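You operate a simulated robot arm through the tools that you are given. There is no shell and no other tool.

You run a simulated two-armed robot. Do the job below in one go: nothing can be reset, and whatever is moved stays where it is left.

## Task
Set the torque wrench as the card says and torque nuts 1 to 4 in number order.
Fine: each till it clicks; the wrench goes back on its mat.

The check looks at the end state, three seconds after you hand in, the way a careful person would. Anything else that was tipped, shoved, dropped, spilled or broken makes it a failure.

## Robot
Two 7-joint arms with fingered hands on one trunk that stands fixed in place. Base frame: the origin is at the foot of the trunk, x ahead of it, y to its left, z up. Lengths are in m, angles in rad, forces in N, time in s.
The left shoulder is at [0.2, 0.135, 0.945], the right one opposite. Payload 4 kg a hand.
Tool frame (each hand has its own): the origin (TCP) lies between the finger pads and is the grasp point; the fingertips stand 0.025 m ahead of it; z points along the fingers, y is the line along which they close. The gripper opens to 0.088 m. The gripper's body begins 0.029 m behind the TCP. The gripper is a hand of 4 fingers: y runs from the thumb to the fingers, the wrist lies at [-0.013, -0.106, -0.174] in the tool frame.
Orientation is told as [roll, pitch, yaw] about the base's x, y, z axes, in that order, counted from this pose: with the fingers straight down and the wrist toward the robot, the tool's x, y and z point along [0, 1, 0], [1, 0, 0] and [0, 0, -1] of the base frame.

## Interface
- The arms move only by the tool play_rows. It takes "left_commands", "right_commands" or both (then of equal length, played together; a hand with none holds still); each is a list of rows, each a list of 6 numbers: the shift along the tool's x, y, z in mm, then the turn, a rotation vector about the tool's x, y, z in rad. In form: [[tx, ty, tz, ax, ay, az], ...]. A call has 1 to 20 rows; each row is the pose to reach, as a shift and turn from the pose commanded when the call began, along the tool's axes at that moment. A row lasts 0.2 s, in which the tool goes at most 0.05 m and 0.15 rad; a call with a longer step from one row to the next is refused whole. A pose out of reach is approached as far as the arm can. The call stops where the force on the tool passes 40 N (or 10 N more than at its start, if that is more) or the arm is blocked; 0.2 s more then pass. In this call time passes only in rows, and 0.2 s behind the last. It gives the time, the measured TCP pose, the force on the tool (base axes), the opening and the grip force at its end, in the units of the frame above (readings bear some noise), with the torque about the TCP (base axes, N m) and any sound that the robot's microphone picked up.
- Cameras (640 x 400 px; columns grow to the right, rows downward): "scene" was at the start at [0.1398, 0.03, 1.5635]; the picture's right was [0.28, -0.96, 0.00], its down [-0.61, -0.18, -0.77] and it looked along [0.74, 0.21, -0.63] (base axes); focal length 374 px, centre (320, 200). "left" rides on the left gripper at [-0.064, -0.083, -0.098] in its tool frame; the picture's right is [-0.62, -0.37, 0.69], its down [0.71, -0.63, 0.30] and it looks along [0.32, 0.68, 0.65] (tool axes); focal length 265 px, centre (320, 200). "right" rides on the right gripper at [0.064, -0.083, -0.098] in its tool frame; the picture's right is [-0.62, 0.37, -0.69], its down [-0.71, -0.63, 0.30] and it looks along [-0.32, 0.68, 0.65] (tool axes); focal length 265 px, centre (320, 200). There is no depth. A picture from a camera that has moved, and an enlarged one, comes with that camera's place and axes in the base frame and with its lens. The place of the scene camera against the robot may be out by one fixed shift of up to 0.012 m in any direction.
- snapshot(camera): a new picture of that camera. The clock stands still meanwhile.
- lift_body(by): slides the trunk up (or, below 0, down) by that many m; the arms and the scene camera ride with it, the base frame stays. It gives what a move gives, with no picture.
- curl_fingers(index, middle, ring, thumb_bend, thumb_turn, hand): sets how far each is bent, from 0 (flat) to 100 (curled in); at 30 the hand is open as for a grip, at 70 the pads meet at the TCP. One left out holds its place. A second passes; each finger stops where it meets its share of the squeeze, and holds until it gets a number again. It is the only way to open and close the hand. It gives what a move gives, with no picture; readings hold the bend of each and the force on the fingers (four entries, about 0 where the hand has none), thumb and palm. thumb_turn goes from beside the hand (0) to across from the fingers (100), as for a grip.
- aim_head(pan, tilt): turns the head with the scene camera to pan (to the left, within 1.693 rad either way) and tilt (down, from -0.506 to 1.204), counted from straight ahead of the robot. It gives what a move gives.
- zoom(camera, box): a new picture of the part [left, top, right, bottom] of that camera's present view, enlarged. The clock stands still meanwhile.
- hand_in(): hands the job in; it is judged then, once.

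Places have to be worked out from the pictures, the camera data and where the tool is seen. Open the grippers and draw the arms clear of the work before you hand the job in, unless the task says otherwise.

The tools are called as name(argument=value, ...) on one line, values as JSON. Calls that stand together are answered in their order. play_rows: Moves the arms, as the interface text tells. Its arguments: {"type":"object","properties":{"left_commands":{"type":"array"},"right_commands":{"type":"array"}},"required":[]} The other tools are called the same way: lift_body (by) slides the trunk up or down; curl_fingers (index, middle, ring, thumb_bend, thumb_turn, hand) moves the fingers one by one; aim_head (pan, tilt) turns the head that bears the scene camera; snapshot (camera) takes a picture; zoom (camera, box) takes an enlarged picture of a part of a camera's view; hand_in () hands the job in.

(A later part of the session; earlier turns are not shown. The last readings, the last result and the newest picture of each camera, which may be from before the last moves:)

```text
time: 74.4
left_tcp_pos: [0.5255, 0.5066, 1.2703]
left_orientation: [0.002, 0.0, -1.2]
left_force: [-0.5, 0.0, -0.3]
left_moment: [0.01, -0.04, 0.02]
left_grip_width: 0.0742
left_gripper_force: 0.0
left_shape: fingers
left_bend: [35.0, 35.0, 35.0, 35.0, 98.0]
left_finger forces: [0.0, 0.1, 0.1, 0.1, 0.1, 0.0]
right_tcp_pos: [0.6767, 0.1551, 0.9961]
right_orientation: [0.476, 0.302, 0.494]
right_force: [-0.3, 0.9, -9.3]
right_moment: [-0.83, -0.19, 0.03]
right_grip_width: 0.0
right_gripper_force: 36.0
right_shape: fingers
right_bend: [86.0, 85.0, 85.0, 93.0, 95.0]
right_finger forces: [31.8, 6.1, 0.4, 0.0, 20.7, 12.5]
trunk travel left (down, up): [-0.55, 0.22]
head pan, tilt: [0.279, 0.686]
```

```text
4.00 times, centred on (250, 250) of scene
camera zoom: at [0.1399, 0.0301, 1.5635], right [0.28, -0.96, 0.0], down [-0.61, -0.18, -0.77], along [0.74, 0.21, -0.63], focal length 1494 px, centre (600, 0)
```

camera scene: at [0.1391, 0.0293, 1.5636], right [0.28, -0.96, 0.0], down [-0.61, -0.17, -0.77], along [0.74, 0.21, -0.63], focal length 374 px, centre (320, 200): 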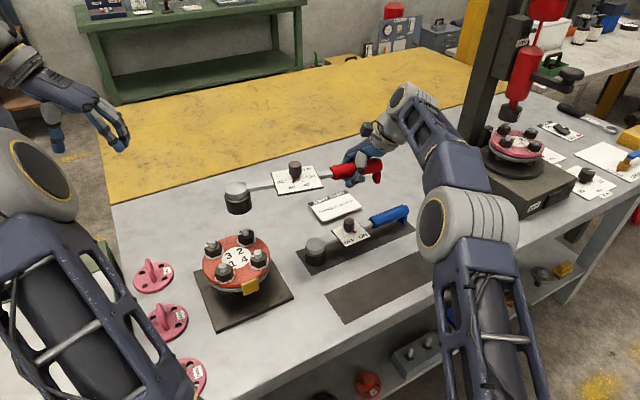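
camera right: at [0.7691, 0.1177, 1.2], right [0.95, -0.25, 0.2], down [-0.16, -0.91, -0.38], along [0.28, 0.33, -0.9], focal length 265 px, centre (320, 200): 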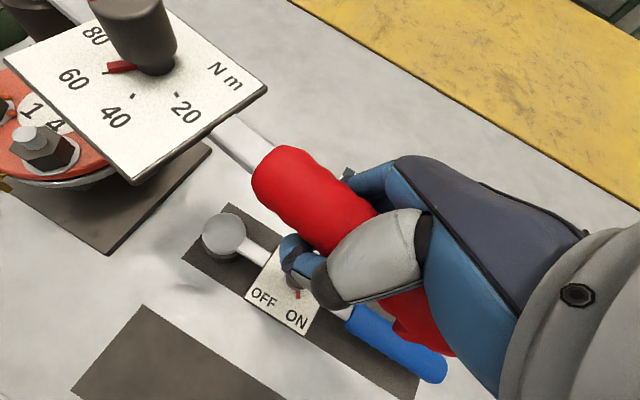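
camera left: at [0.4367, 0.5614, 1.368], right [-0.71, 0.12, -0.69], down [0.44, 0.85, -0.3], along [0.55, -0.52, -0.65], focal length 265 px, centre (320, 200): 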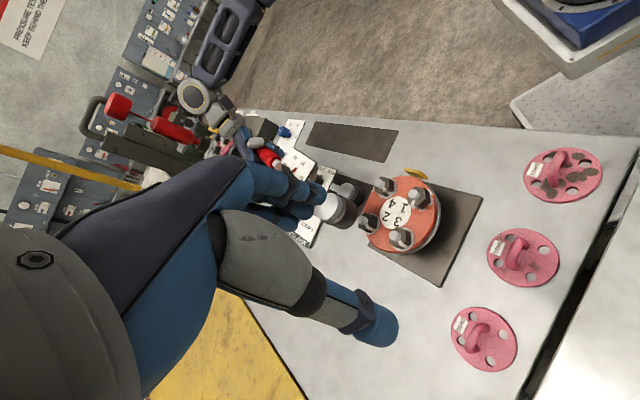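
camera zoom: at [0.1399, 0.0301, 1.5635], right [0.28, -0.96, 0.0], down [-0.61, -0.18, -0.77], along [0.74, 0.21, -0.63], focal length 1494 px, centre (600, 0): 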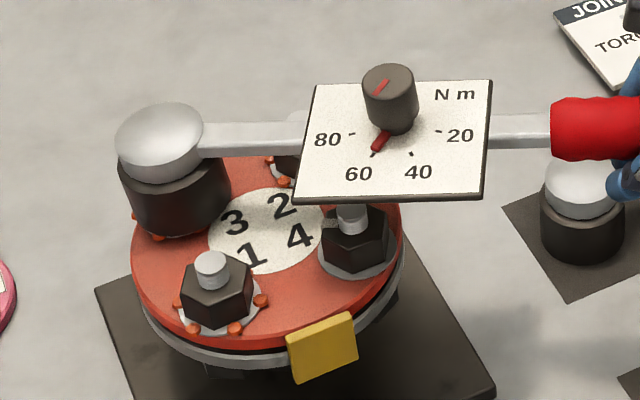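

Beads are now visible around nut 3. I stroke clockwise again, in two short steps with a pin check.

play_rows(right_commands=[[0.4, -9, 3.6, -0.0176, 0.0119, 0.0339], [2.2, -18.1, 7.5, -0.0352, 0.0239, 0.0678], [4, -27, 11.5, -0.0528, 0.0358, 0.1016], [5.8, -35.8, 15.7, -0.0704, 0.0477, 0.1355]])

zoom(camera="left", box=[325, 140, 455, 260])

zoom(camera="scene", box=[190, 200, 310, 300])

```text
time: 75.4
left_tcp_pos: [0.5267, 0.5078, 1.2694]
left_orientation: [0.002, 0.0, -1.201]
left_force: [-1.3, 0.2, -0.4]
left_moment: [-0.05, -0.04, 0.03]
left_grip_width: 0.0742
left_gripper_force: 0.0
left_shape: fingers
left_bend: [35.0, 35.0, 35.0, 35.0, 98.0]
left_finger forces: [0.0, 0.0, 0.1, 0.0, 0.1, 0.0]
right_tcp_pos: [0.6379, 0.149, 0.9956]
right_orientation: [0.477, 0.304, 0.332]
right_force: [1.2, 0.2, -9.7]
right_moment: [-0.88, -0.13, 0.57]
right_grip_width: 0.0002
right_gripper_force: 39.7
right_shape: fingers
right_bend: [86.0, 85.0, 85.0, 93.0, 96.0]
right_finger forces: [28.5, 7.6, 1.1, 0.0, 20.5, 20.8]
trunk travel left (down, up): [-0.55, 0.22]
head pan, tilt: [0.279, 0.686]
```

```text
3.33 times, centred on (390, 200) of left
camera zoom: at [0.4368, 0.5614, 1.368], right [-0.71, 0.12, -0.69], down [0.44, 0.85, -0.3], along [0.55, -0.52, -0.65], focal length 885 px, centre (87, 200)
```

zoom: 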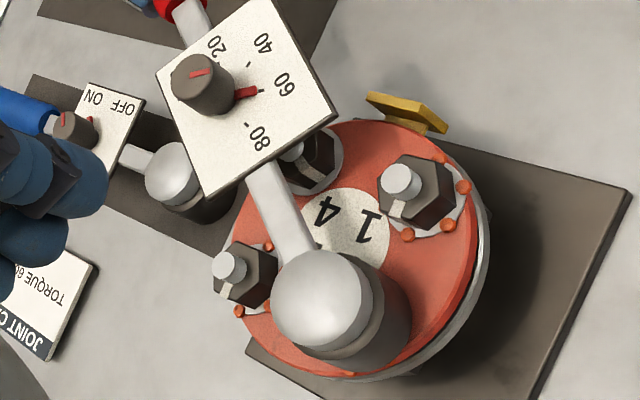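

```text
4.00 times, centred on (250, 250) of scene
camera zoom: at [0.1403, 0.0301, 1.5634], right [0.28, -0.96, 0.0], down [-0.61, -0.18, -0.77], along [0.74, 0.21, -0.63], focal length 1494 px, centre (600, 0)
```

zoom: 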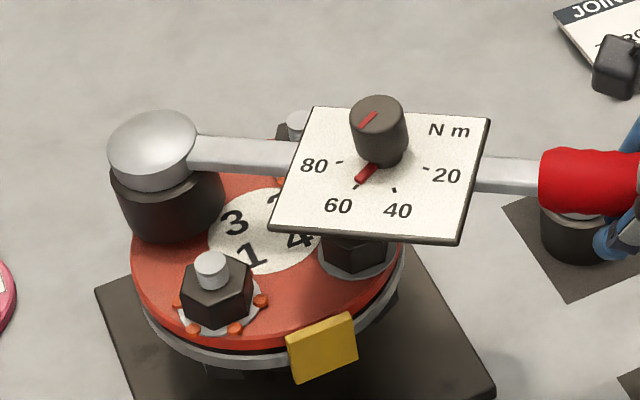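

The moment is 0.57 N m, no pin yet. Another 0.16 rad.

play_rows(right_commands=[[0.4, -9, 3.6, -0.0176, 0.0119, 0.0339], [2.2, -18.1, 7.5, -0.0352, 0.0239, 0.0678], [4, -27, 11.5, -0.0528, 0.0358, 0.1016], [5.8, -35.8, 15.7, -0.0704, 0.0477, 0.1355]])

zoom(camera="left", box=[325, 140, 455, 260])

zoom(camera="scene", box=[190, 200, 310, 300])

```text
time: 76.4
left_tcp_pos: [0.527, 0.5067, 1.2685]
left_orientation: [0.001, -0.001, -1.199]
left_force: [0.1, -0.8, 0.4]
left_moment: [0.01, 0.03, -0.03]
left_grip_width: 0.0743
left_gripper_force: 0.1
left_shape: fingers
left_bend: [35.0, 35.0, 35.0, 35.0, 98.0]
left_finger forces: [0.0, 0.0, 0.1, 0.1, 0.1, 0.0]
right_tcp_pos: [0.596, 0.1499, 0.9946]
right_orientation: [0.478, 0.304, 0.172]
right_force: [2.5, 0.0, -9.2]
right_moment: [-0.76, -0.02, 0.57]
right_grip_width: 0.0002
right_gripper_force: 38.6
right_shape: fingers
right_bend: [86.0, 85.0, 85.0, 93.0, 96.0]
right_finger forces: [27.5, 7.6, 1.1, 0.1, 20.0, 20.7]
trunk travel left (down, up): [-0.55, 0.22]
head pan, tilt: [0.279, 0.686]
```

```text
3.33 times, centred on (390, 200) of left
camera zoom: at [0.4368, 0.5613, 1.368], right [-0.71, 0.12, -0.69], down [0.44, 0.85, -0.3], along [0.55, -0.52, -0.65], focal length 885 px, centre (87, 200)
```

zoom: 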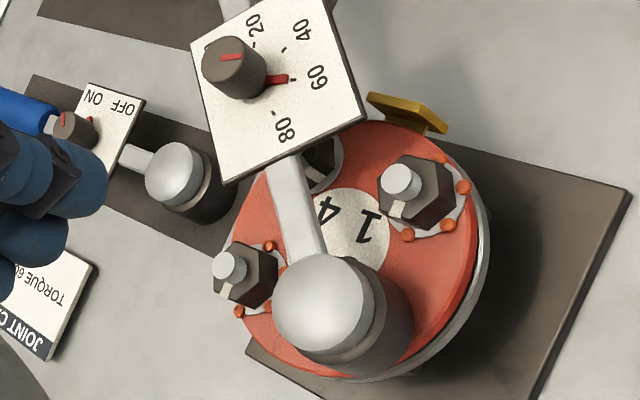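

```text
4.00 times, centred on (250, 250) of scene
camera zoom: at [0.1403, 0.0301, 1.5634], right [0.28, -0.96, 0.0], down [-0.61, -0.18, -0.77], along [0.74, 0.21, -0.63], focal length 1494 px, centre (600, 0)
```

zoom: 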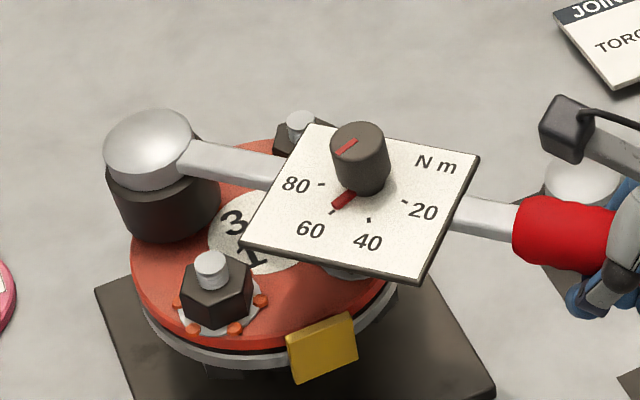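

Torque keeps building (side force now 2.5 N as well), still no pin. Another 0.16 rad.

play_rows(right_commands=[[0.4, -9, 3.6, -0.0176, 0.0119, 0.0339], [2.2, -18.1, 7.5, -0.0352, 0.0239, 0.0678], [4, -27, 11.5, -0.0528, 0.0358, 0.1016], [5.8, -35.8, 15.7, -0.0704, 0.0477, 0.1355]])

zoom(camera="left", box=[325, 140, 455, 260])

zoom(camera="scene", box=[190, 200, 310, 300])

```text
time: 77.4
left_tcp_pos: [0.5255, 0.5088, 1.2689]
left_orientation: [0.002, 0.0, -1.201]
left_force: [-0.1, -0.2, 0.8]
left_moment: [0.01, -0.02, 0.0]
left_grip_width: 0.0741
left_gripper_force: 0.1
left_shape: fingers
left_bend: [35.0, 35.0, 35.0, 35.0, 98.0]
left_finger forces: [0.0, 0.0, 0.0, 0.0, 0.0, 0.0]
right_tcp_pos: [0.5585, 0.1542, 0.9952]
right_orientation: [0.477, 0.303, 0.01]
right_force: [0.0, 0.1, -9.9]
right_moment: [-0.81, 0.24, -0.08]
right_grip_width: 0.0001
right_gripper_force: 35.9
right_shape: fingers
right_bend: [86.0, 85.0, 85.0, 93.0, 95.0]
right_finger forces: [33.1, 6.2, 0.6, 0.1, 20.2, 11.8]
trunk travel left (down, up): [-0.55, 0.22]
head pan, tilt: [0.279, 0.686]
```

```text
3.33 times, centred on (390, 200) of left
camera zoom: at [0.4367, 0.5613, 1.368], right [-0.71, 0.12, -0.69], down [0.44, 0.85, -0.3], along [0.55, -0.52, -0.65], focal length 885 px, centre (87, 200)
```

zoom: 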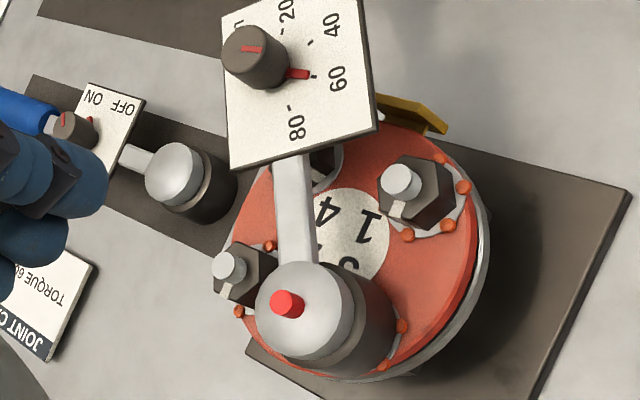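

```text
4.00 times, centred on (250, 250) of scene
camera zoom: at [0.1402, 0.03, 1.5635], right [0.28, -0.96, 0.0], down [-0.61, -0.18, -0.77], along [0.74, 0.21, -0.63], focal length 1494 px, centre (600, 0)
```

zoom: 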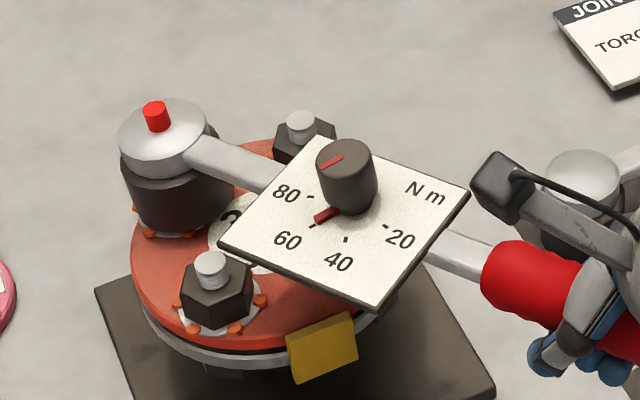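

The pin popped up and the moment dropped to zero: nut 3 has clicked. I lift straight off.

play_rows(right_commands=[[6.6, -4.5, -12.7, 0, 0, 0], [13.2, -8.9, -25.4, 0, 0, 0], [19.8, -13.4, -38.1, 0, 0, 0], [26.4, -17.9, -50.8, 0, 0, 0], [29.5, -20, -56.7, 0, 0, 0]])

zoom(camera="left", box=[325, 140, 455, 260])

zoom(camera="scene", box=[190, 190, 310, 290])

```text
time: 78.6
left_tcp_pos: [0.5261, 0.5077, 1.2697]
left_orientation: [0.0, -0.001, -1.201]
left_force: [-0.3, -0.2, 0.0]
left_moment: [0.0, 0.0, -0.05]
left_grip_width: 0.0744
left_gripper_force: 0.1
left_shape: fingers
left_bend: [35.0, 35.0, 35.0, 35.0, 98.0]
left_finger forces: [0.0, 0.0, 0.0, 0.1, 0.0, 0.0]
right_tcp_pos: [0.5589, 0.1549, 1.0621]
right_orientation: [0.478, 0.305, 0.011]
right_force: [-0.3, -0.3, -9.9]
right_moment: [-0.87, 0.24, 0.05]
right_grip_width: 0.0
right_gripper_force: 36.5
right_shape: fingers
right_bend: [86.0, 85.0, 85.0, 93.0, 95.0]
right_finger forces: [33.1, 6.4, 0.6, 0.1, 20.7, 12.9]
trunk travel left (down, up): [-0.55, 0.22]
head pan, tilt: [0.279, 0.686]
```

```text
3.33 times, centred on (390, 200) of left
camera zoom: at [0.4366, 0.5614, 1.368], right [-0.71, 0.12, -0.69], down [0.44, 0.85, -0.3], along [0.55, -0.52, -0.65], focal length 885 px, centre (87, 200)
```

zoom: 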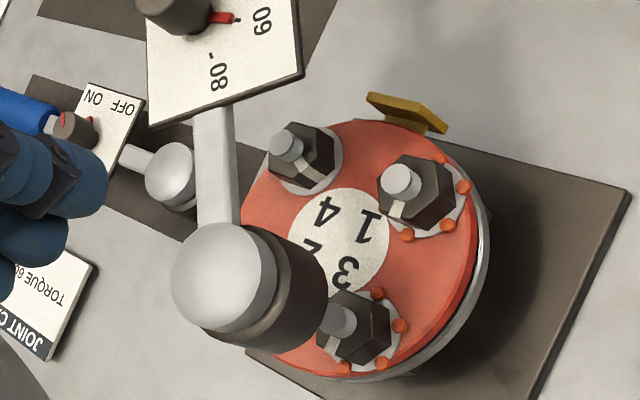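

```text
4.00 times, centred on (250, 240) of scene
camera zoom: at [0.1401, 0.0301, 1.5635], right [0.28, -0.96, 0.0], down [-0.61, -0.18, -0.77], along [0.74, 0.21, -0.63], focal length 1494 px, centre (600, 40)
```

zoom: 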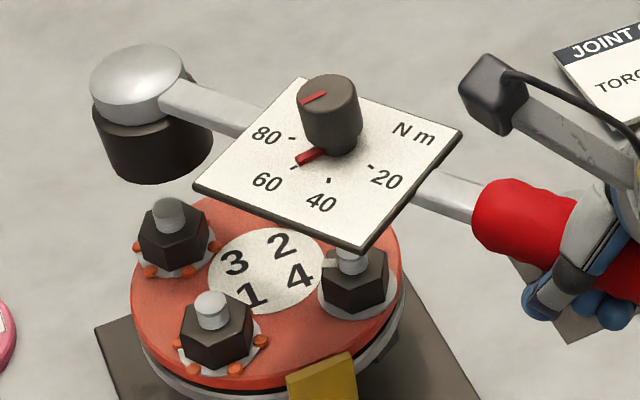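

Nut 3 is done. I carry the wrench to nut 4 at (0.6145, 0.2915) with the handle at about -50°.

play_rows(right_commands=[[-1.7, 18.5, -7.7, 0.0368, -0.0249, -0.0708], [-3.3, 37, -15.4, 0.0735, -0.0499, -0.1415], [-5, 55.5, -23.1, 0.1103, -0.0748, -0.2123], [-6.7, 74, -30.8, 0.147, -0.0997, -0.2831], [-8.4, 92.5, -38.5, 0.1838, -0.1246, -0.3538], [-10, 110.9, -46.2, 0.2205, -0.1496, -0.4246], [-11.7, 129.4, -53.9, 0.2573, -0.1745, -0.4953], [-13.4, 147.9, -61.6, 0.294, -0.1994, -0.5661], [-15.1, 166.4, -69.3, 0.3308, -0.2243, -0.6369], [-16.7, 184.9, -77, 0.3675, -0.2493, -0.7076], [-18.4, 203.4, -84.7, 0.4043, -0.2742, -0.7784], [-18.4, 203.4, -84.7, 0.4043, -0.2742, -0.7784]])

zoom(camera="left", box=[325, 140, 455, 260])

zoom(camera="scene", box=[190, 190, 310, 290])

```text
time: 81.2
left_tcp_pos: [0.5265, 0.5071, 1.2697]
left_orientation: [0.002, 0.001, -1.201]
left_force: [0.0, -0.2, 0.3]
left_moment: [0.01, 0.02, 0.02]
left_grip_width: 0.0744
left_gripper_force: 0.1
left_shape: fingers
left_bend: [35.0, 35.0, 35.0, 35.0, 98.0]
left_finger forces: [0.0, 0.1, 0.1, 0.1, 0.0, 0.0]
right_tcp_pos: [0.7727, 0.1022, 1.0656]
right_orientation: [0.479, 0.303, 0.932]
right_force: [-1.1, 0.1, -10.2]
right_moment: [-0.66, -0.5, 0.0]
right_grip_width: 0.0
right_gripper_force: 36.1
right_shape: fingers
right_bend: [86.0, 85.0, 85.0, 93.0, 95.0]
right_finger forces: [32.7, 5.9, 0.5, 0.0, 20.6, 11.9]
trunk travel left (down, up): [-0.55, 0.22]
head pan, tilt: [0.279, 0.686]
```

```text
3.33 times, centred on (390, 200) of left
camera zoom: at [0.4366, 0.5613, 1.368], right [-0.71, 0.12, -0.69], down [0.44, 0.85, -0.3], along [0.55, -0.52, -0.65], focal length 885 px, centre (87, 200)
```

zoom: 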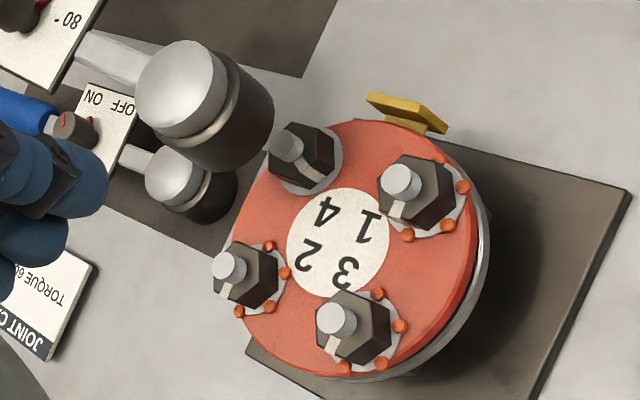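

```text
4.00 times, centred on (250, 240) of scene
camera zoom: at [0.1401, 0.0301, 1.5635], right [0.28, -0.96, 0.0], down [-0.61, -0.18, -0.77], along [0.74, 0.21, -0.63], focal length 1494 px, centre (600, 40)
```

zoom: 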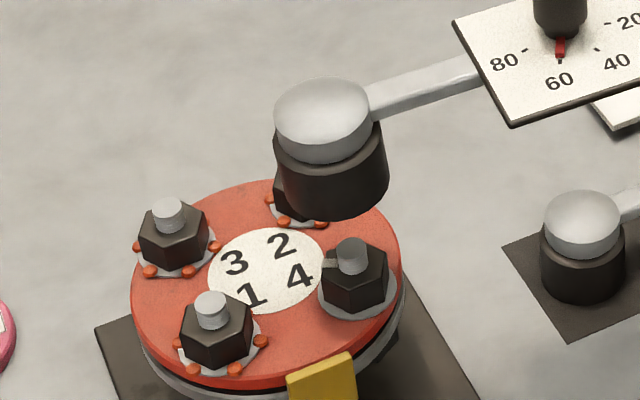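

The head is about 6 mm high in y relative to nut 4. I correct and lower 40 mm.

play_rows(right_commands=[[-10.2, 3.9, 17, 0, 0, 0], [-20.5, 7.8, 33.9, 0, 0, 0]])

zoom(camera="left", box=[335, 140, 415, 210])

zoom(camera="scene", box=[225, 210, 295, 280])

```text
time: 81.8
left_tcp_pos: [0.5259, 0.5073, 1.2694]
left_orientation: [0.001, 0.001, -1.201]
left_force: [0.6, 0.6, 0.4]
left_moment: [0.02, 0.01, 0.0]
left_grip_width: 0.0742
left_gripper_force: 0.1
left_shape: fingers
left_bend: [35.0, 35.0, 35.0, 35.0, 98.0]
left_finger forces: [0.1, 0.0, 0.0, 0.1, 0.1, 0.0]
right_tcp_pos: [0.772, 0.0965, 1.0253]
right_orientation: [0.478, 0.304, 0.931]
right_force: [0.5, 0.0, -8.6]
right_moment: [-0.65, -0.5, -0.02]
right_grip_width: 0.0002
right_gripper_force: 35.5
right_shape: fingers
right_bend: [86.0, 85.0, 85.0, 93.0, 95.0]
right_finger forces: [32.2, 5.8, 0.4, 0.1, 20.6, 11.4]
trunk travel left (down, up): [-0.55, 0.22]
head pan, tilt: [0.279, 0.686]
```

```text
5.71 times, centred on (375, 175) of left
camera zoom: at [0.4365, 0.5614, 1.3681], right [-0.71, 0.12, -0.69], down [0.44, 0.85, -0.3], along [0.55, -0.52, -0.65], focal length 1517 px, centre (6, 343)
```

zoom: 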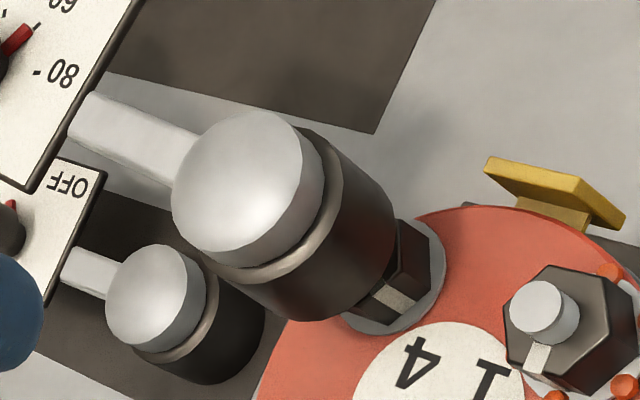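

```text
5.71 times, centred on (260, 245) of scene
camera zoom: at [0.14, 0.0301, 1.5635], right [0.28, -0.96, 0.0], down [-0.61, -0.18, -0.77], along [0.74, 0.21, -0.63], focal length 2135 px, centre (663, -57)
```

zoom: 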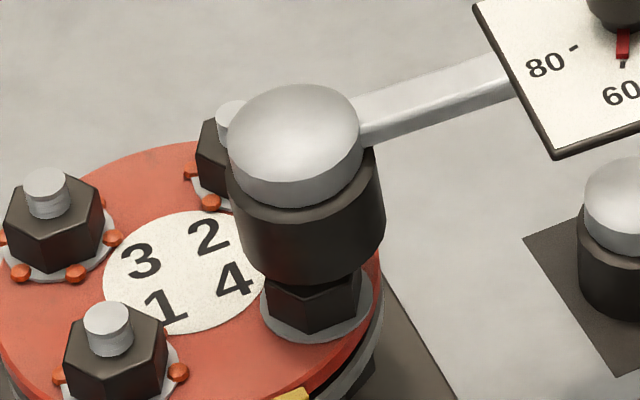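

Centred to within about 3 mm. I trim by -3/+1.5 mm and lower the socket onto nut 4.

play_rows(right_commands=[[0.5, 0.3, 6.4, 0, 0, 0], [-2.6, 2.6, 12.4, 0, 0, 0], [-5.8, 4.9, 18.4, 0, 0, 0], [-8.9, 7.2, 24.5, 0, 0, 0], [-12.1, 9.5, 30.5, 0, 0, 0]])

zoom(camera="left", box=[335, 140, 415, 210])

zoom(camera="scene", box=[225, 210, 295, 280])

```text
time: 83.0
left_tcp_pos: [0.5265, 0.5078, 1.2687]
left_orientation: [0.002, -0.001, -1.2]
left_force: [-1.1, 0.4, 0.4]
left_moment: [-0.03, 0.01, 0.02]
left_grip_width: 0.0744
left_gripper_force: 0.1
left_shape: fingers
left_bend: [35.0, 35.0, 35.0, 35.0, 98.0]
left_finger forces: [0.1, 0.0, 0.0, 0.1, 0.0, 0.0]
right_tcp_pos: [0.7698, 0.0993, 0.9906]
right_orientation: [0.479, 0.305, 0.928]
right_force: [-0.8, -0.2, -9.8]
right_moment: [-0.69, -0.5, 0.02]
right_grip_width: 0.0
right_gripper_force: 35.7
right_shape: fingers
right_bend: [86.0, 85.0, 85.0, 93.0, 95.0]
right_finger forces: [32.6, 6.0, 0.4, 0.1, 20.7, 12.1]
trunk travel left (down, up): [-0.55, 0.22]
head pan, tilt: [0.279, 0.686]
```

```text
5.71 times, centred on (375, 175) of left
camera zoom: at [0.4366, 0.5613, 1.3681], right [-0.71, 0.12, -0.69], down [0.44, 0.85, -0.3], along [0.55, -0.52, -0.65], focal length 1517 px, centre (6, 343)
```

zoom: 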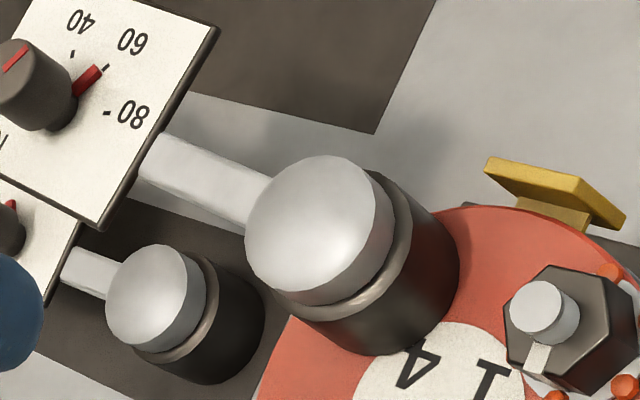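

```text
5.71 times, centred on (260, 245) of scene
camera zoom: at [0.1401, 0.0301, 1.5635], right [0.28, -0.96, 0.0], down [-0.61, -0.18, -0.77], along [0.74, 0.21, -0.63], focal length 2135 px, centre (663, -57)
```

zoom: 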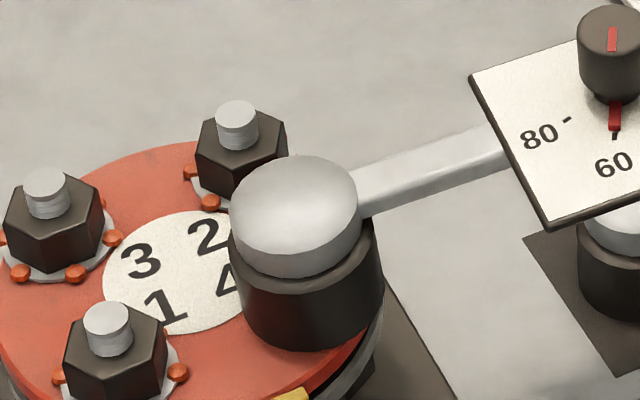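

Seated on nut 4. I turn clockwise 0.4 rad about it.

play_rows(right_commands=[[2.2, -18.1, 7.5, -0.0352, 0.0239, 0.0678], [5.8, -35.8, 15.7, -0.0704, 0.0477, 0.1355], [10.8, -52.9, 24.3, -0.1056, 0.0716, 0.2033], [17, -69.3, 33.3, -0.1408, 0.0955, 0.271], [24.6, -84.9, 42.7, -0.176, 0.1194, 0.3388]])

zoom(camera="left", box=[325, 140, 455, 260])

zoom(camera="scene", box=[190, 200, 310, 300])

```text
time: 84.2
left_tcp_pos: [0.5263, 0.5086, 1.2691]
left_orientation: [0.002, 0.0, -1.201]
left_force: [1.1, -0.7, 0.6]
left_moment: [0.01, 0.02, 0.0]
left_grip_width: 0.0742
left_gripper_force: 0.1
left_shape: fingers
left_bend: [35.0, 35.0, 35.0, 35.0, 98.0]
left_finger forces: [0.1, 0.0, 0.0, 0.0, 0.1, 0.0]
right_tcp_pos: [0.6813, 0.0509, 0.992]
right_orientation: [0.478, 0.304, 0.532]
right_force: [-0.1, 0.1, -9.2]
right_moment: [-0.79, -0.2, 0.41]
right_grip_width: 0.0
right_gripper_force: 38.4
right_shape: fingers
right_bend: [86.0, 85.0, 85.0, 93.0, 95.0]
right_finger forces: [30.4, 7.1, 0.8, 0.0, 20.6, 17.8]
trunk travel left (down, up): [-0.55, 0.22]
head pan, tilt: [0.279, 0.686]
```

```text
3.33 times, centred on (390, 200) of left
camera zoom: at [0.4368, 0.5614, 1.368], right [-0.71, 0.12, -0.69], down [0.44, 0.85, -0.3], along [0.55, -0.52, -0.65], focal length 885 px, centre (87, 200)
```

zoom: 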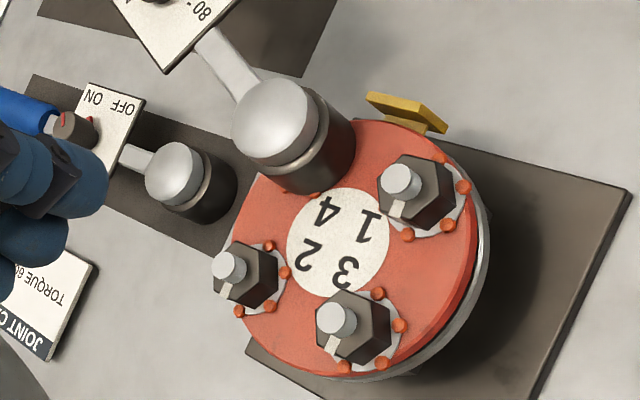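

```text
4.00 times, centred on (250, 250) of scene
camera zoom: at [0.1403, 0.0301, 1.5634], right [0.28, -0.96, 0.0], down [-0.61, -0.18, -0.77], along [0.74, 0.21, -0.63], focal length 1494 px, centre (600, 0)
```

zoom: 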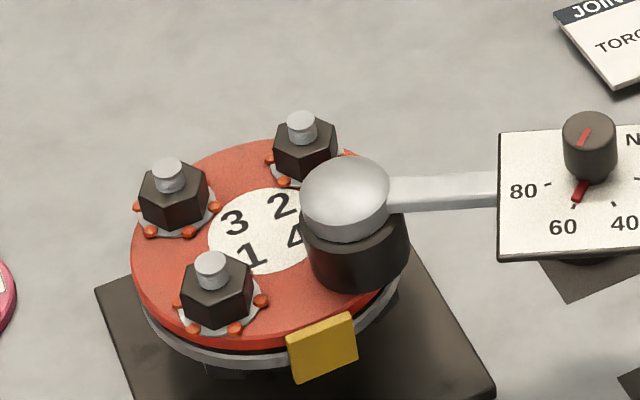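

Running torque is 0.41 N m, no pin. I continue 0.24 rad.

play_rows(right_commands=[[1, -13.6, 5.5, -0.0264, 0.0179, 0.0508], [2.2, -18.1, 7.5, -0.0352, 0.0239, 0.0678], [4, -27, 11.5, -0.0528, 0.0358, 0.1016], [5.8, -35.8, 15.7, -0.0704, 0.0477, 0.1355], [8.2, -44.4, 19.9, -0.088, 0.0597, 0.1694], [10.8, -52.9, 24.3, -0.1056, 0.0716, 0.2033]])

zoom(camera="left", box=[325, 140, 455, 260])

zoom(camera="scene", box=[190, 200, 310, 300])

```text
time: 85.6
left_tcp_pos: [0.5269, 0.5072, 1.2678]
left_orientation: [0.002, 0.0, -1.199]
left_force: [-0.1, -0.5, -1.3]
left_moment: [0.0, -0.03, 0.0]
left_grip_width: 0.0745
left_gripper_force: 0.1
left_shape: fingers
left_bend: [35.0, 35.0, 35.0, 35.0, 98.0]
left_finger forces: [0.1, 0.0, 0.0, 0.1, 0.0, 0.1]
right_tcp_pos: [0.6255, 0.0425, 0.99]
right_orientation: [0.478, 0.303, 0.291]
right_force: [-0.1, -0.1, -10.1]
right_moment: [-0.8, -0.06, 0.6]
right_grip_width: 0.0
right_gripper_force: 38.9
right_shape: fingers
right_bend: [86.0, 85.0, 85.0, 93.0, 96.0]
right_finger forces: [28.5, 7.5, 0.9, 0.0, 21.0, 20.6]
trunk travel left (down, up): [-0.55, 0.22]
head pan, tilt: [0.279, 0.686]
```

```text
3.33 times, centred on (390, 200) of left
camera zoom: at [0.4367, 0.5613, 1.368], right [-0.71, 0.12, -0.69], down [0.44, 0.85, -0.3], along [0.55, -0.52, -0.65], focal length 885 px, centre (87, 200)
```

zoom: 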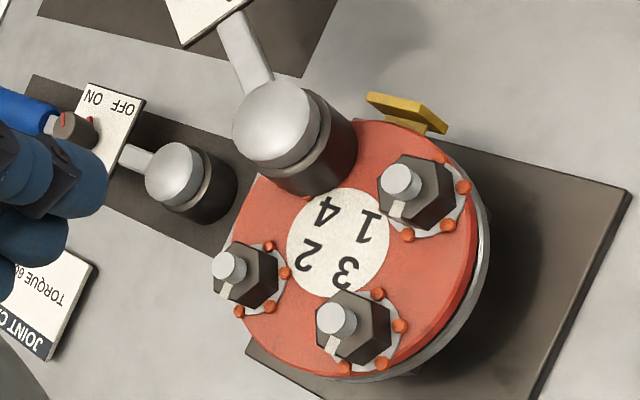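

```text
4.00 times, centred on (250, 250) of scene
camera zoom: at [0.1402, 0.03, 1.5634], right [0.28, -0.96, 0.0], down [-0.61, -0.18, -0.77], along [0.74, 0.21, -0.63], focal length 1494 px, centre (600, 0)
```

zoom: 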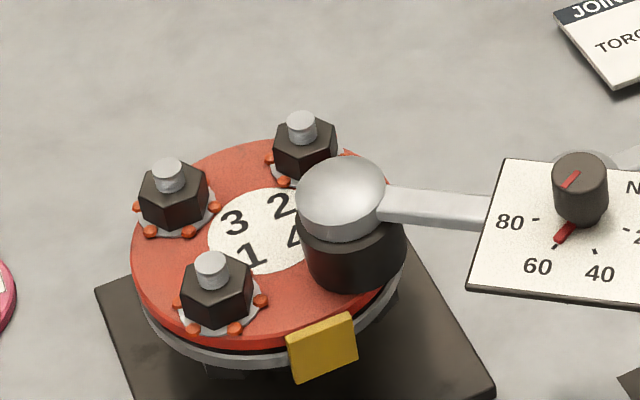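

The moment has risen to 0.60 N m, no pin yet. I continue 0.16 rad.

play_rows(right_commands=[[0.4, -9, 3.6, -0.0176, 0.0119, 0.0339], [2.2, -18.1, 7.5, -0.0352, 0.0239, 0.0678], [4, -27, 11.5, -0.0528, 0.0358, 0.1016], [5.8, -35.8, 15.7, -0.0704, 0.0477, 0.1355]])

zoom(camera="left", box=[325, 140, 455, 260])

zoom(camera="scene", box=[190, 200, 310, 300])

```text
time: 86.6
left_tcp_pos: [0.5263, 0.5055, 1.269]
left_orientation: [0.003, -0.002, -1.2]
left_force: [0.4, -0.8, 0.6]
left_moment: [-0.01, -0.02, -0.01]
left_grip_width: 0.0744
left_gripper_force: 0.0
left_shape: fingers
left_bend: [35.0, 35.0, 35.0, 35.0, 98.0]
left_finger forces: [0.1, 0.0, 0.1, 0.0, 0.0, 0.0]
right_tcp_pos: [0.586, 0.0434, 0.9909]
right_orientation: [0.478, 0.301, 0.13]
right_force: [-0.2, -1.0, -10.6]
right_moment: [-0.88, 0.13, 0.69]
right_grip_width: 0.0
right_gripper_force: 40.1
right_shape: fingers
right_bend: [86.0, 85.0, 85.0, 93.0, 96.0]
right_finger forces: [28.5, 7.5, 0.9, 0.0, 20.9, 21.9]
trunk travel left (down, up): [-0.55, 0.22]
head pan, tilt: [0.279, 0.686]
```

```text
3.33 times, centred on (390, 200) of left
camera zoom: at [0.4367, 0.5613, 1.368], right [-0.71, 0.12, -0.69], down [0.44, 0.85, -0.3], along [0.55, -0.52, -0.65], focal length 885 px, centre (87, 200)
```

zoom: 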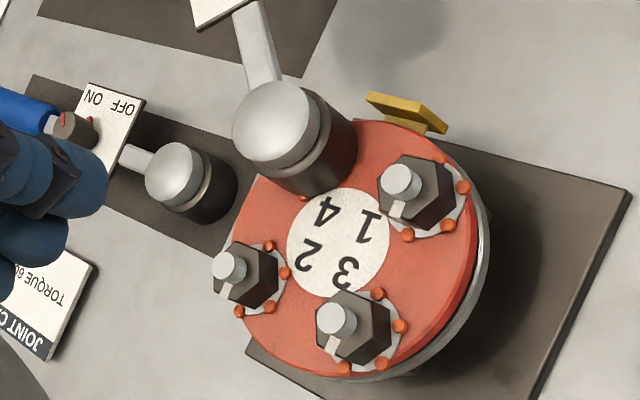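

```text
4.00 times, centred on (250, 250) of scene
camera zoom: at [0.1402, 0.03, 1.5634], right [0.28, -0.96, 0.0], down [-0.61, -0.18, -0.77], along [0.74, 0.21, -0.63], focal length 1494 px, centre (600, 0)
```

zoom: 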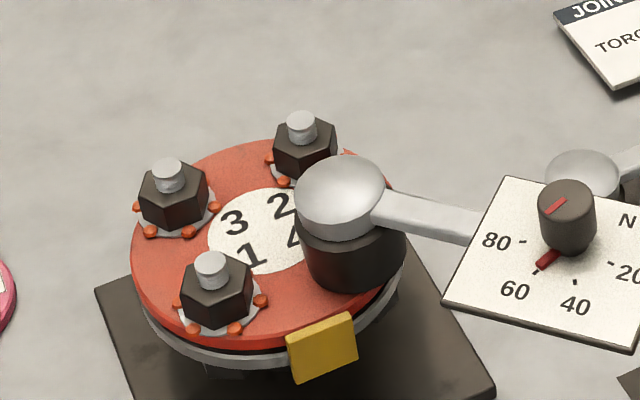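

The moment is 0.69 N m and a bead has appeared at nut 4. Another 0.16 rad, still within reach.

play_rows(right_commands=[[0.4, -9, 3.6, -0.0176, 0.0119, 0.0339], [2.2, -18.1, 7.5, -0.0352, 0.0239, 0.0678], [4, -27, 11.5, -0.0528, 0.0358, 0.1016], [5.8, -35.8, 15.7, -0.0704, 0.0477, 0.1355]])

zoom(camera="left", box=[325, 140, 455, 260])

zoom(camera="scene", box=[190, 200, 310, 300])

```text
time: 87.6
left_tcp_pos: [0.5262, 0.5066, 1.2676]
left_orientation: [0.0, 0.0, -1.199]
left_force: [-0.1, -0.4, 0.7]
left_moment: [0.0, 0.01, -0.03]
left_grip_width: 0.0743
left_gripper_force: 0.0
left_shape: fingers
left_bend: [35.0, 35.0, 35.0, 35.0, 98.0]
left_finger forces: [0.0, 0.0, 0.0, 0.0, 0.0, 0.1]
right_tcp_pos: [0.5462, 0.0515, 0.9916]
right_orientation: [0.478, 0.301, -0.03]
right_force: [1.7, -0.8, -10.0]
right_moment: [-0.81, 0.19, 0.68]
right_grip_width: 0.0
right_gripper_force: 39.6
right_shape: fingers
right_bend: [86.0, 85.0, 85.0, 93.0, 96.0]
right_finger forces: [28.3, 7.5, 1.2, 0.1, 20.2, 21.9]
trunk travel left (down, up): [-0.55, 0.22]
head pan, tilt: [0.279, 0.686]
```

```text
3.33 times, centred on (390, 200) of left
camera zoom: at [0.4367, 0.5613, 1.368], right [-0.71, 0.12, -0.69], down [0.44, 0.85, -0.3], along [0.55, -0.52, -0.65], focal length 885 px, centre (87, 200)
```

zoom: 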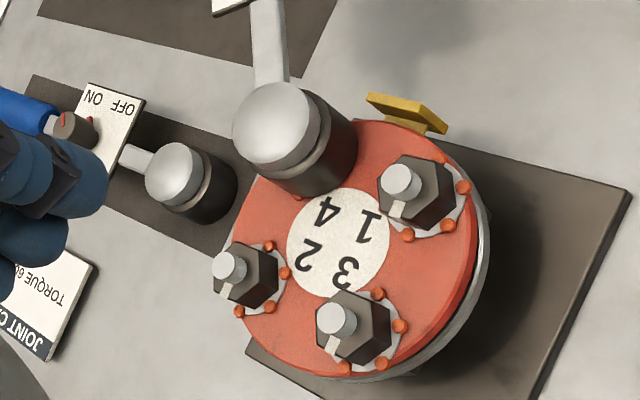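

```text
4.00 times, centred on (250, 250) of scene
camera zoom: at [0.1402, 0.03, 1.5635], right [0.28, -0.96, 0.0], down [-0.61, -0.18, -0.77], along [0.74, 0.21, -0.63], focal length 1494 px, centre (600, 0)
```

zoom: 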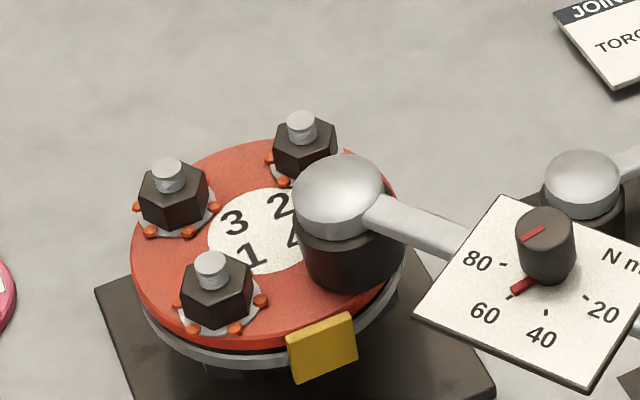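

Nearly there (0.68 N m plus about 1.7 N tangential). I ratchet back 0.48 rad for the finishing stroke.

play_rows(right_commands=[[-0.8, 18.5, -7, 0.0352, -0.0239, -0.0678], [0, 37.2, -13.2, 0.0704, -0.0477, -0.1355], [2, 56.2, -18.7, 0.1056, -0.0716, -0.2033], [5.5, 75, -23.6, 0.1408, -0.0955, -0.271], [10.4, 93.7, -27.6, 0.176, -0.1194, -0.3388], [16.6, 112.1, -30.9, 0.2112, -0.1432, -0.4066]])

zoom(camera="left", box=[325, 140, 455, 260])

zoom(camera="scene", box=[190, 200, 310, 300])

```text
time: 89.0
left_tcp_pos: [0.5265, 0.5067, 1.2693]
left_orientation: [0.003, -0.001, -1.2]
left_force: [-0.9, -0.5, 1.0]
left_moment: [0.01, -0.01, -0.02]
left_grip_width: 0.0742
left_gripper_force: 0.2
left_shape: fingers
left_bend: [35.0, 35.0, 35.0, 35.0, 98.0]
left_finger forces: [0.0, 0.0, 0.0, 0.0, 0.0, 0.0]
right_tcp_pos: [0.6638, 0.0471, 0.9908]
right_orientation: [0.479, 0.303, 0.452]
right_force: [1.2, 0.1, -9.6]
right_moment: [-0.84, -0.15, 0.01]
right_grip_width: 0.0
right_gripper_force: 36.1
right_shape: fingers
right_bend: [86.0, 85.0, 85.0, 93.0, 95.0]
right_finger forces: [32.6, 5.9, 0.5, 0.0, 20.3, 13.1]
trunk travel left (down, up): [-0.55, 0.22]
head pan, tilt: [0.279, 0.686]
```

```text
3.33 times, centred on (390, 200) of left
camera zoom: at [0.4365, 0.5613, 1.3681], right [-0.71, 0.12, -0.69], down [0.44, 0.85, -0.3], along [0.55, -0.52, -0.65], focal length 885 px, centre (87, 200)
```

zoom: 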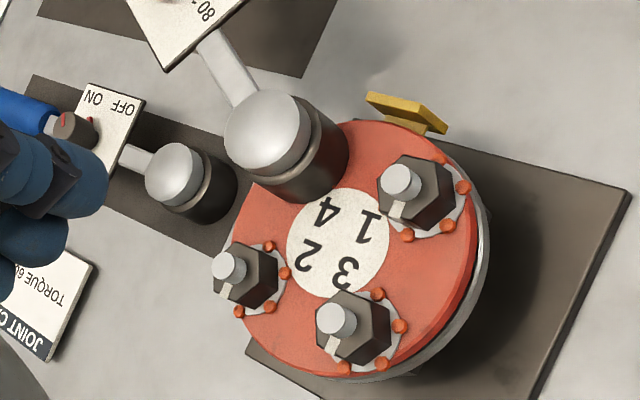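

```text
4.00 times, centred on (250, 250) of scene
camera zoom: at [0.1399, 0.03, 1.5635], right [0.28, -0.96, 0.0], down [-0.61, -0.18, -0.77], along [0.74, 0.21, -0.63], focal length 1494 px, centre (600, 0)
```

zoom: 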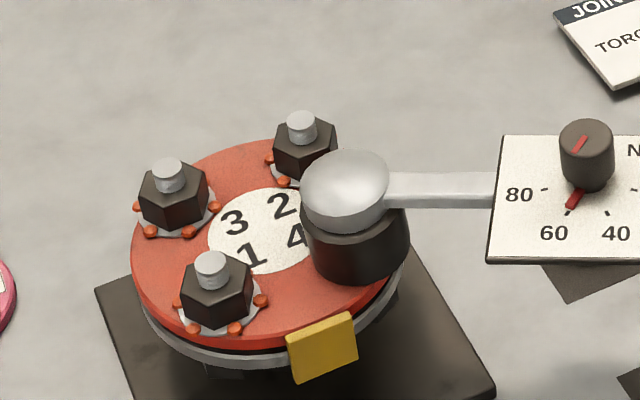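

Now the next clockwise stroke, 0.24 rad first.

play_rows(right_commands=[[1, -13.6, 5.5, -0.0264, 0.0179, 0.0508], [2.2, -18.1, 7.5, -0.0352, 0.0239, 0.0678], [4, -27, 11.5, -0.0528, 0.0358, 0.1016], [5.8, -35.8, 15.7, -0.0704, 0.0477, 0.1355], [8.2, -44.4, 19.9, -0.088, 0.0597, 0.1694], [10.8, -52.9, 24.3, -0.1056, 0.0716, 0.2033]])

zoom(camera="left", box=[325, 140, 455, 260])

zoom(camera="scene", box=[190, 200, 310, 300])

```text
time: 90.4
left_tcp_pos: [0.5258, 0.5063, 1.2693]
left_orientation: [0.001, 0.0, -1.202]
left_force: [0.4, -0.6, -0.9]
left_moment: [0.01, 0.03, -0.01]
left_grip_width: 0.0742
left_gripper_force: 0.0
left_shape: fingers
left_bend: [35.0, 35.0, 35.0, 35.0, 98.0]
left_finger forces: [0.0, 0.1, 0.1, 0.0, 0.1, 0.1]
right_tcp_pos: [0.605, 0.0415, 0.991]
right_orientation: [0.477, 0.305, 0.208]
right_force: [0.2, -0.2, -9.8]
right_moment: [-0.83, 0.02, -0.03]
right_grip_width: 0.0
right_gripper_force: 36.5
right_shape: fingers
right_bend: [86.0, 85.0, 85.0, 93.0, 95.0]
right_finger forces: [33.5, 6.0, 0.4, 0.0, 20.1, 12.5]
trunk travel left (down, up): [-0.55, 0.22]
head pan, tilt: [0.279, 0.686]
```

```text
3.33 times, centred on (390, 200) of left
camera zoom: at [0.4367, 0.5613, 1.368], right [-0.71, 0.12, -0.69], down [0.44, 0.85, -0.3], along [0.55, -0.52, -0.65], focal length 885 px, centre (87, 200)
```

zoom: 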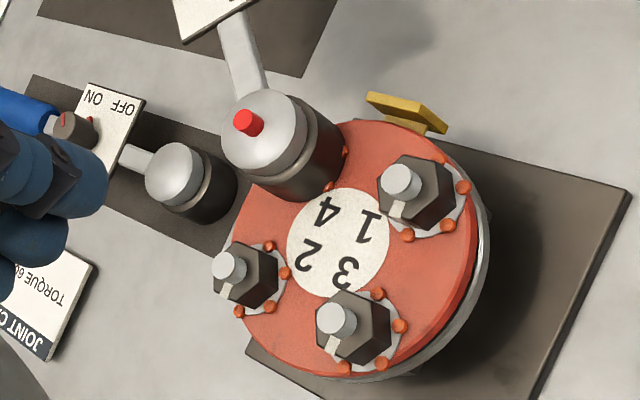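

```text
4.00 times, centred on (250, 250) of scene
camera zoom: at [0.1402, 0.03, 1.5635], right [0.28, -0.96, 0.0], down [-0.61, -0.18, -0.77], along [0.74, 0.21, -0.63], focal length 1494 px, centre (600, 0)
```

zoom: 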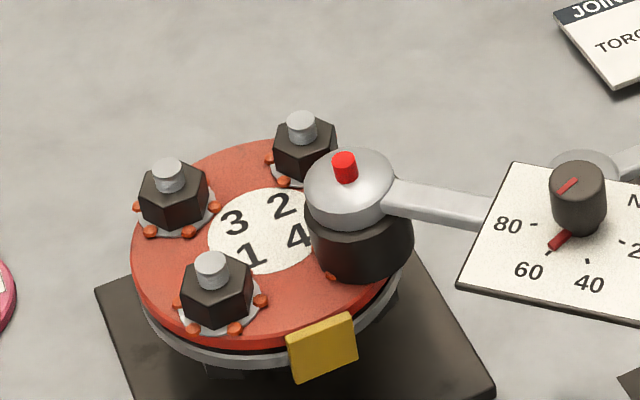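

The pin popped up on nut 4: all four nuts have clicked in order. I lift off and check the flange.

play_rows(right_commands=[[6.6, -4.5, -12.7, 0, 0, 0], [13.2, -8.9, -25.4, 0, 0, 0], [19.8, -13.4, -38.1, 0, 0, 0], [26.4, -17.9, -50.8, 0, 0, 0], [33, -22.4, -63.5, 0, 0, 0]])

zoom(camera="left", box=[325, 140, 455, 260])

snapshot(camera="scene")

```text
time: 91.6
left_tcp_pos: [0.5269, 0.5065, 1.2682]
left_orientation: [0.002, -0.001, -1.201]
left_force: [0.1, 0.3, 0.3]
left_moment: [0.02, 0.01, -0.03]
left_grip_width: 0.0744
left_gripper_force: 0.1
left_shape: fingers
left_bend: [35.0, 35.0, 35.0, 35.0, 98.0]
left_finger forces: [0.0, 0.1, 0.0, 0.0, 0.0, 0.1]
right_tcp_pos: [0.6041, 0.0429, 1.0651]
right_orientation: [0.479, 0.304, 0.211]
right_force: [-0.2, -0.9, -9.9]
right_moment: [-0.88, 0.07, 0.01]
right_grip_width: 0.0
right_gripper_force: 37.1
right_shape: fingers
right_bend: [86.0, 85.0, 85.0, 93.0, 95.0]
right_finger forces: [33.8, 6.0, 0.5, 0.1, 20.5, 13.4]
trunk travel left (down, up): [-0.55, 0.22]
head pan, tilt: [0.279, 0.686]
```

```text
3.33 times, centred on (390, 200) of left
camera zoom: at [0.4367, 0.5613, 1.368], right [-0.71, 0.12, -0.69], down [0.44, 0.85, -0.3], along [0.55, -0.52, -0.65], focal length 885 px, centre (87, 200)
```

zoom: 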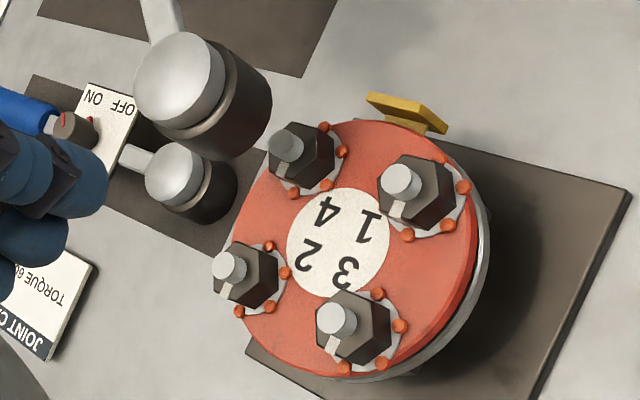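

```text
taken
camera scene: at [0.1402, 0.03, 1.5634], right [0.28, -0.96, 0.0], down [-0.61, -0.18, -0.77], along [0.74, 0.21, -0.63], focal length 374 px, centre (320, 200)
```

scene: 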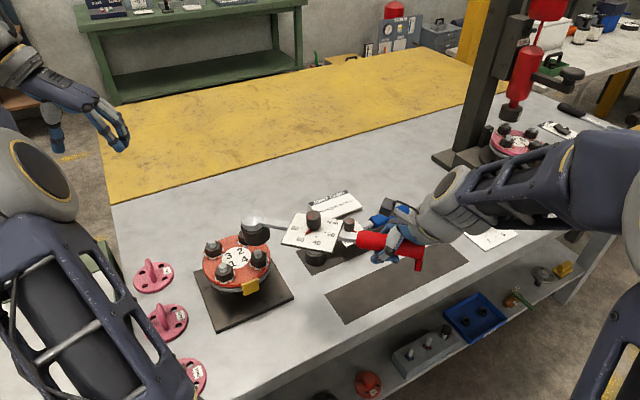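

All four nuts show beads and matching marks. I now carry the wrench back over its mat, keeping height, with the handle turned to about -46° as it lay originally.

play_rows(right_commands=[[-11.8, 16.7, -12, 0.0352, -0.0239, -0.0679], [-23.6, 33.4, -24, 0.0705, -0.0478, -0.1357], [-35.3, 50.1, -36, 0.1057, -0.0717, -0.2036], [-47.1, 66.8, -48, 0.141, -0.0956, -0.2714], [-58.9, 83.5, -60, 0.1762, -0.1195, -0.3393], [-70.7, 100.1, -72, 0.2114, -0.1434, -0.4071], [-82.5, 116.8, -84, 0.2467, -0.1673, -0.475], [-94.2, 133.5, -96, 0.2819, -0.1912, -0.5428], [-106, 150.2, -108, 0.3172, -0.2151, -0.6107], [-117.8, 166.9, -120, 0.3524, -0.239, -0.6785], [-117.8, 166.9, -120, 0.3524, -0.239, -0.6785]])

snapshot(camera="scene")

zoom(camera="scene", box=[310, 180, 490, 330])

zoom(camera="left", box=[260, 60, 440, 180])

```text
time: 94.0
left_tcp_pos: [0.5268, 0.5077, 1.2692]
left_orientation: [0.001, -0.001, -1.202]
left_force: [0.0, -0.1, -0.8]
left_moment: [0.02, 0.02, 0.01]
left_grip_width: 0.0744
left_gripper_force: 0.1
left_shape: fingers
left_bend: [35.0, 35.0, 35.0, 35.0, 98.0]
left_finger forces: [0.1, 0.0, 0.1, 0.0, 0.0, 0.0]
right_tcp_pos: [0.8101, -0.076, 1.0636]
right_orientation: [0.478, 0.303, 1.014]
right_force: [-0.8, -0.4, -9.3]
right_moment: [-0.61, -0.52, 0.01]
right_grip_width: 0.0
right_gripper_force: 35.3
right_shape: fingers
right_bend: [86.0, 85.0, 85.0, 93.0, 95.0]
right_finger forces: [33.2, 5.7, 0.4, 0.0, 19.8, 12.0]
trunk travel left (down, up): [-0.55, 0.22]
head pan, tilt: [0.279, 0.686]
```

```text
taken
camera scene: at [0.1401, 0.03, 1.5635], right [0.28, -0.96, 0.0], down [-0.61, -0.18, -0.77], along [0.74, 0.21, -0.63], focal length 374 px, centre (320, 200)
```

scene: 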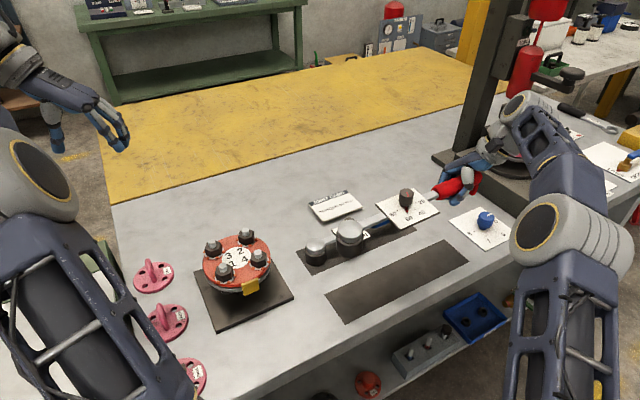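

```text
2.67 times, centred on (400, 255) of scene
camera zoom: at [0.1401, 0.03, 1.5635], right [0.28, -0.96, 0.0], down [-0.61, -0.18, -0.77], along [0.74, 0.21, -0.63], focal length 996 px, centre (107, 53)
```

zoom: 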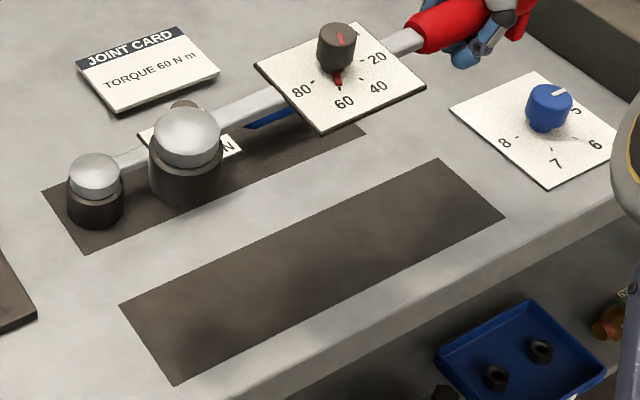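

```text
3.33 times, centred on (350, 120) of left
camera zoom: at [0.4366, 0.5613, 1.3681], right [-0.71, 0.12, -0.69], down [0.44, 0.85, -0.3], along [0.55, -0.52, -0.65], focal length 885 px, centre (220, 467)
```

zoom: 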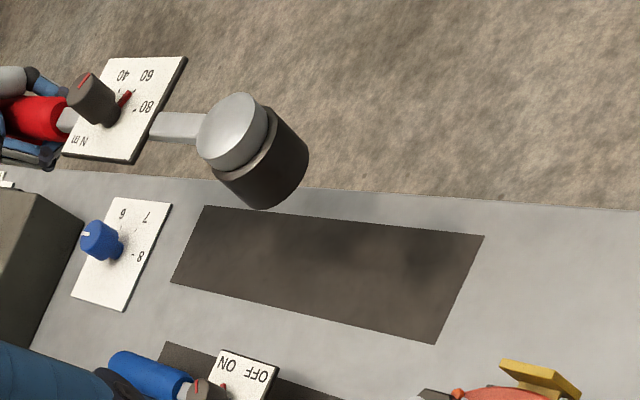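

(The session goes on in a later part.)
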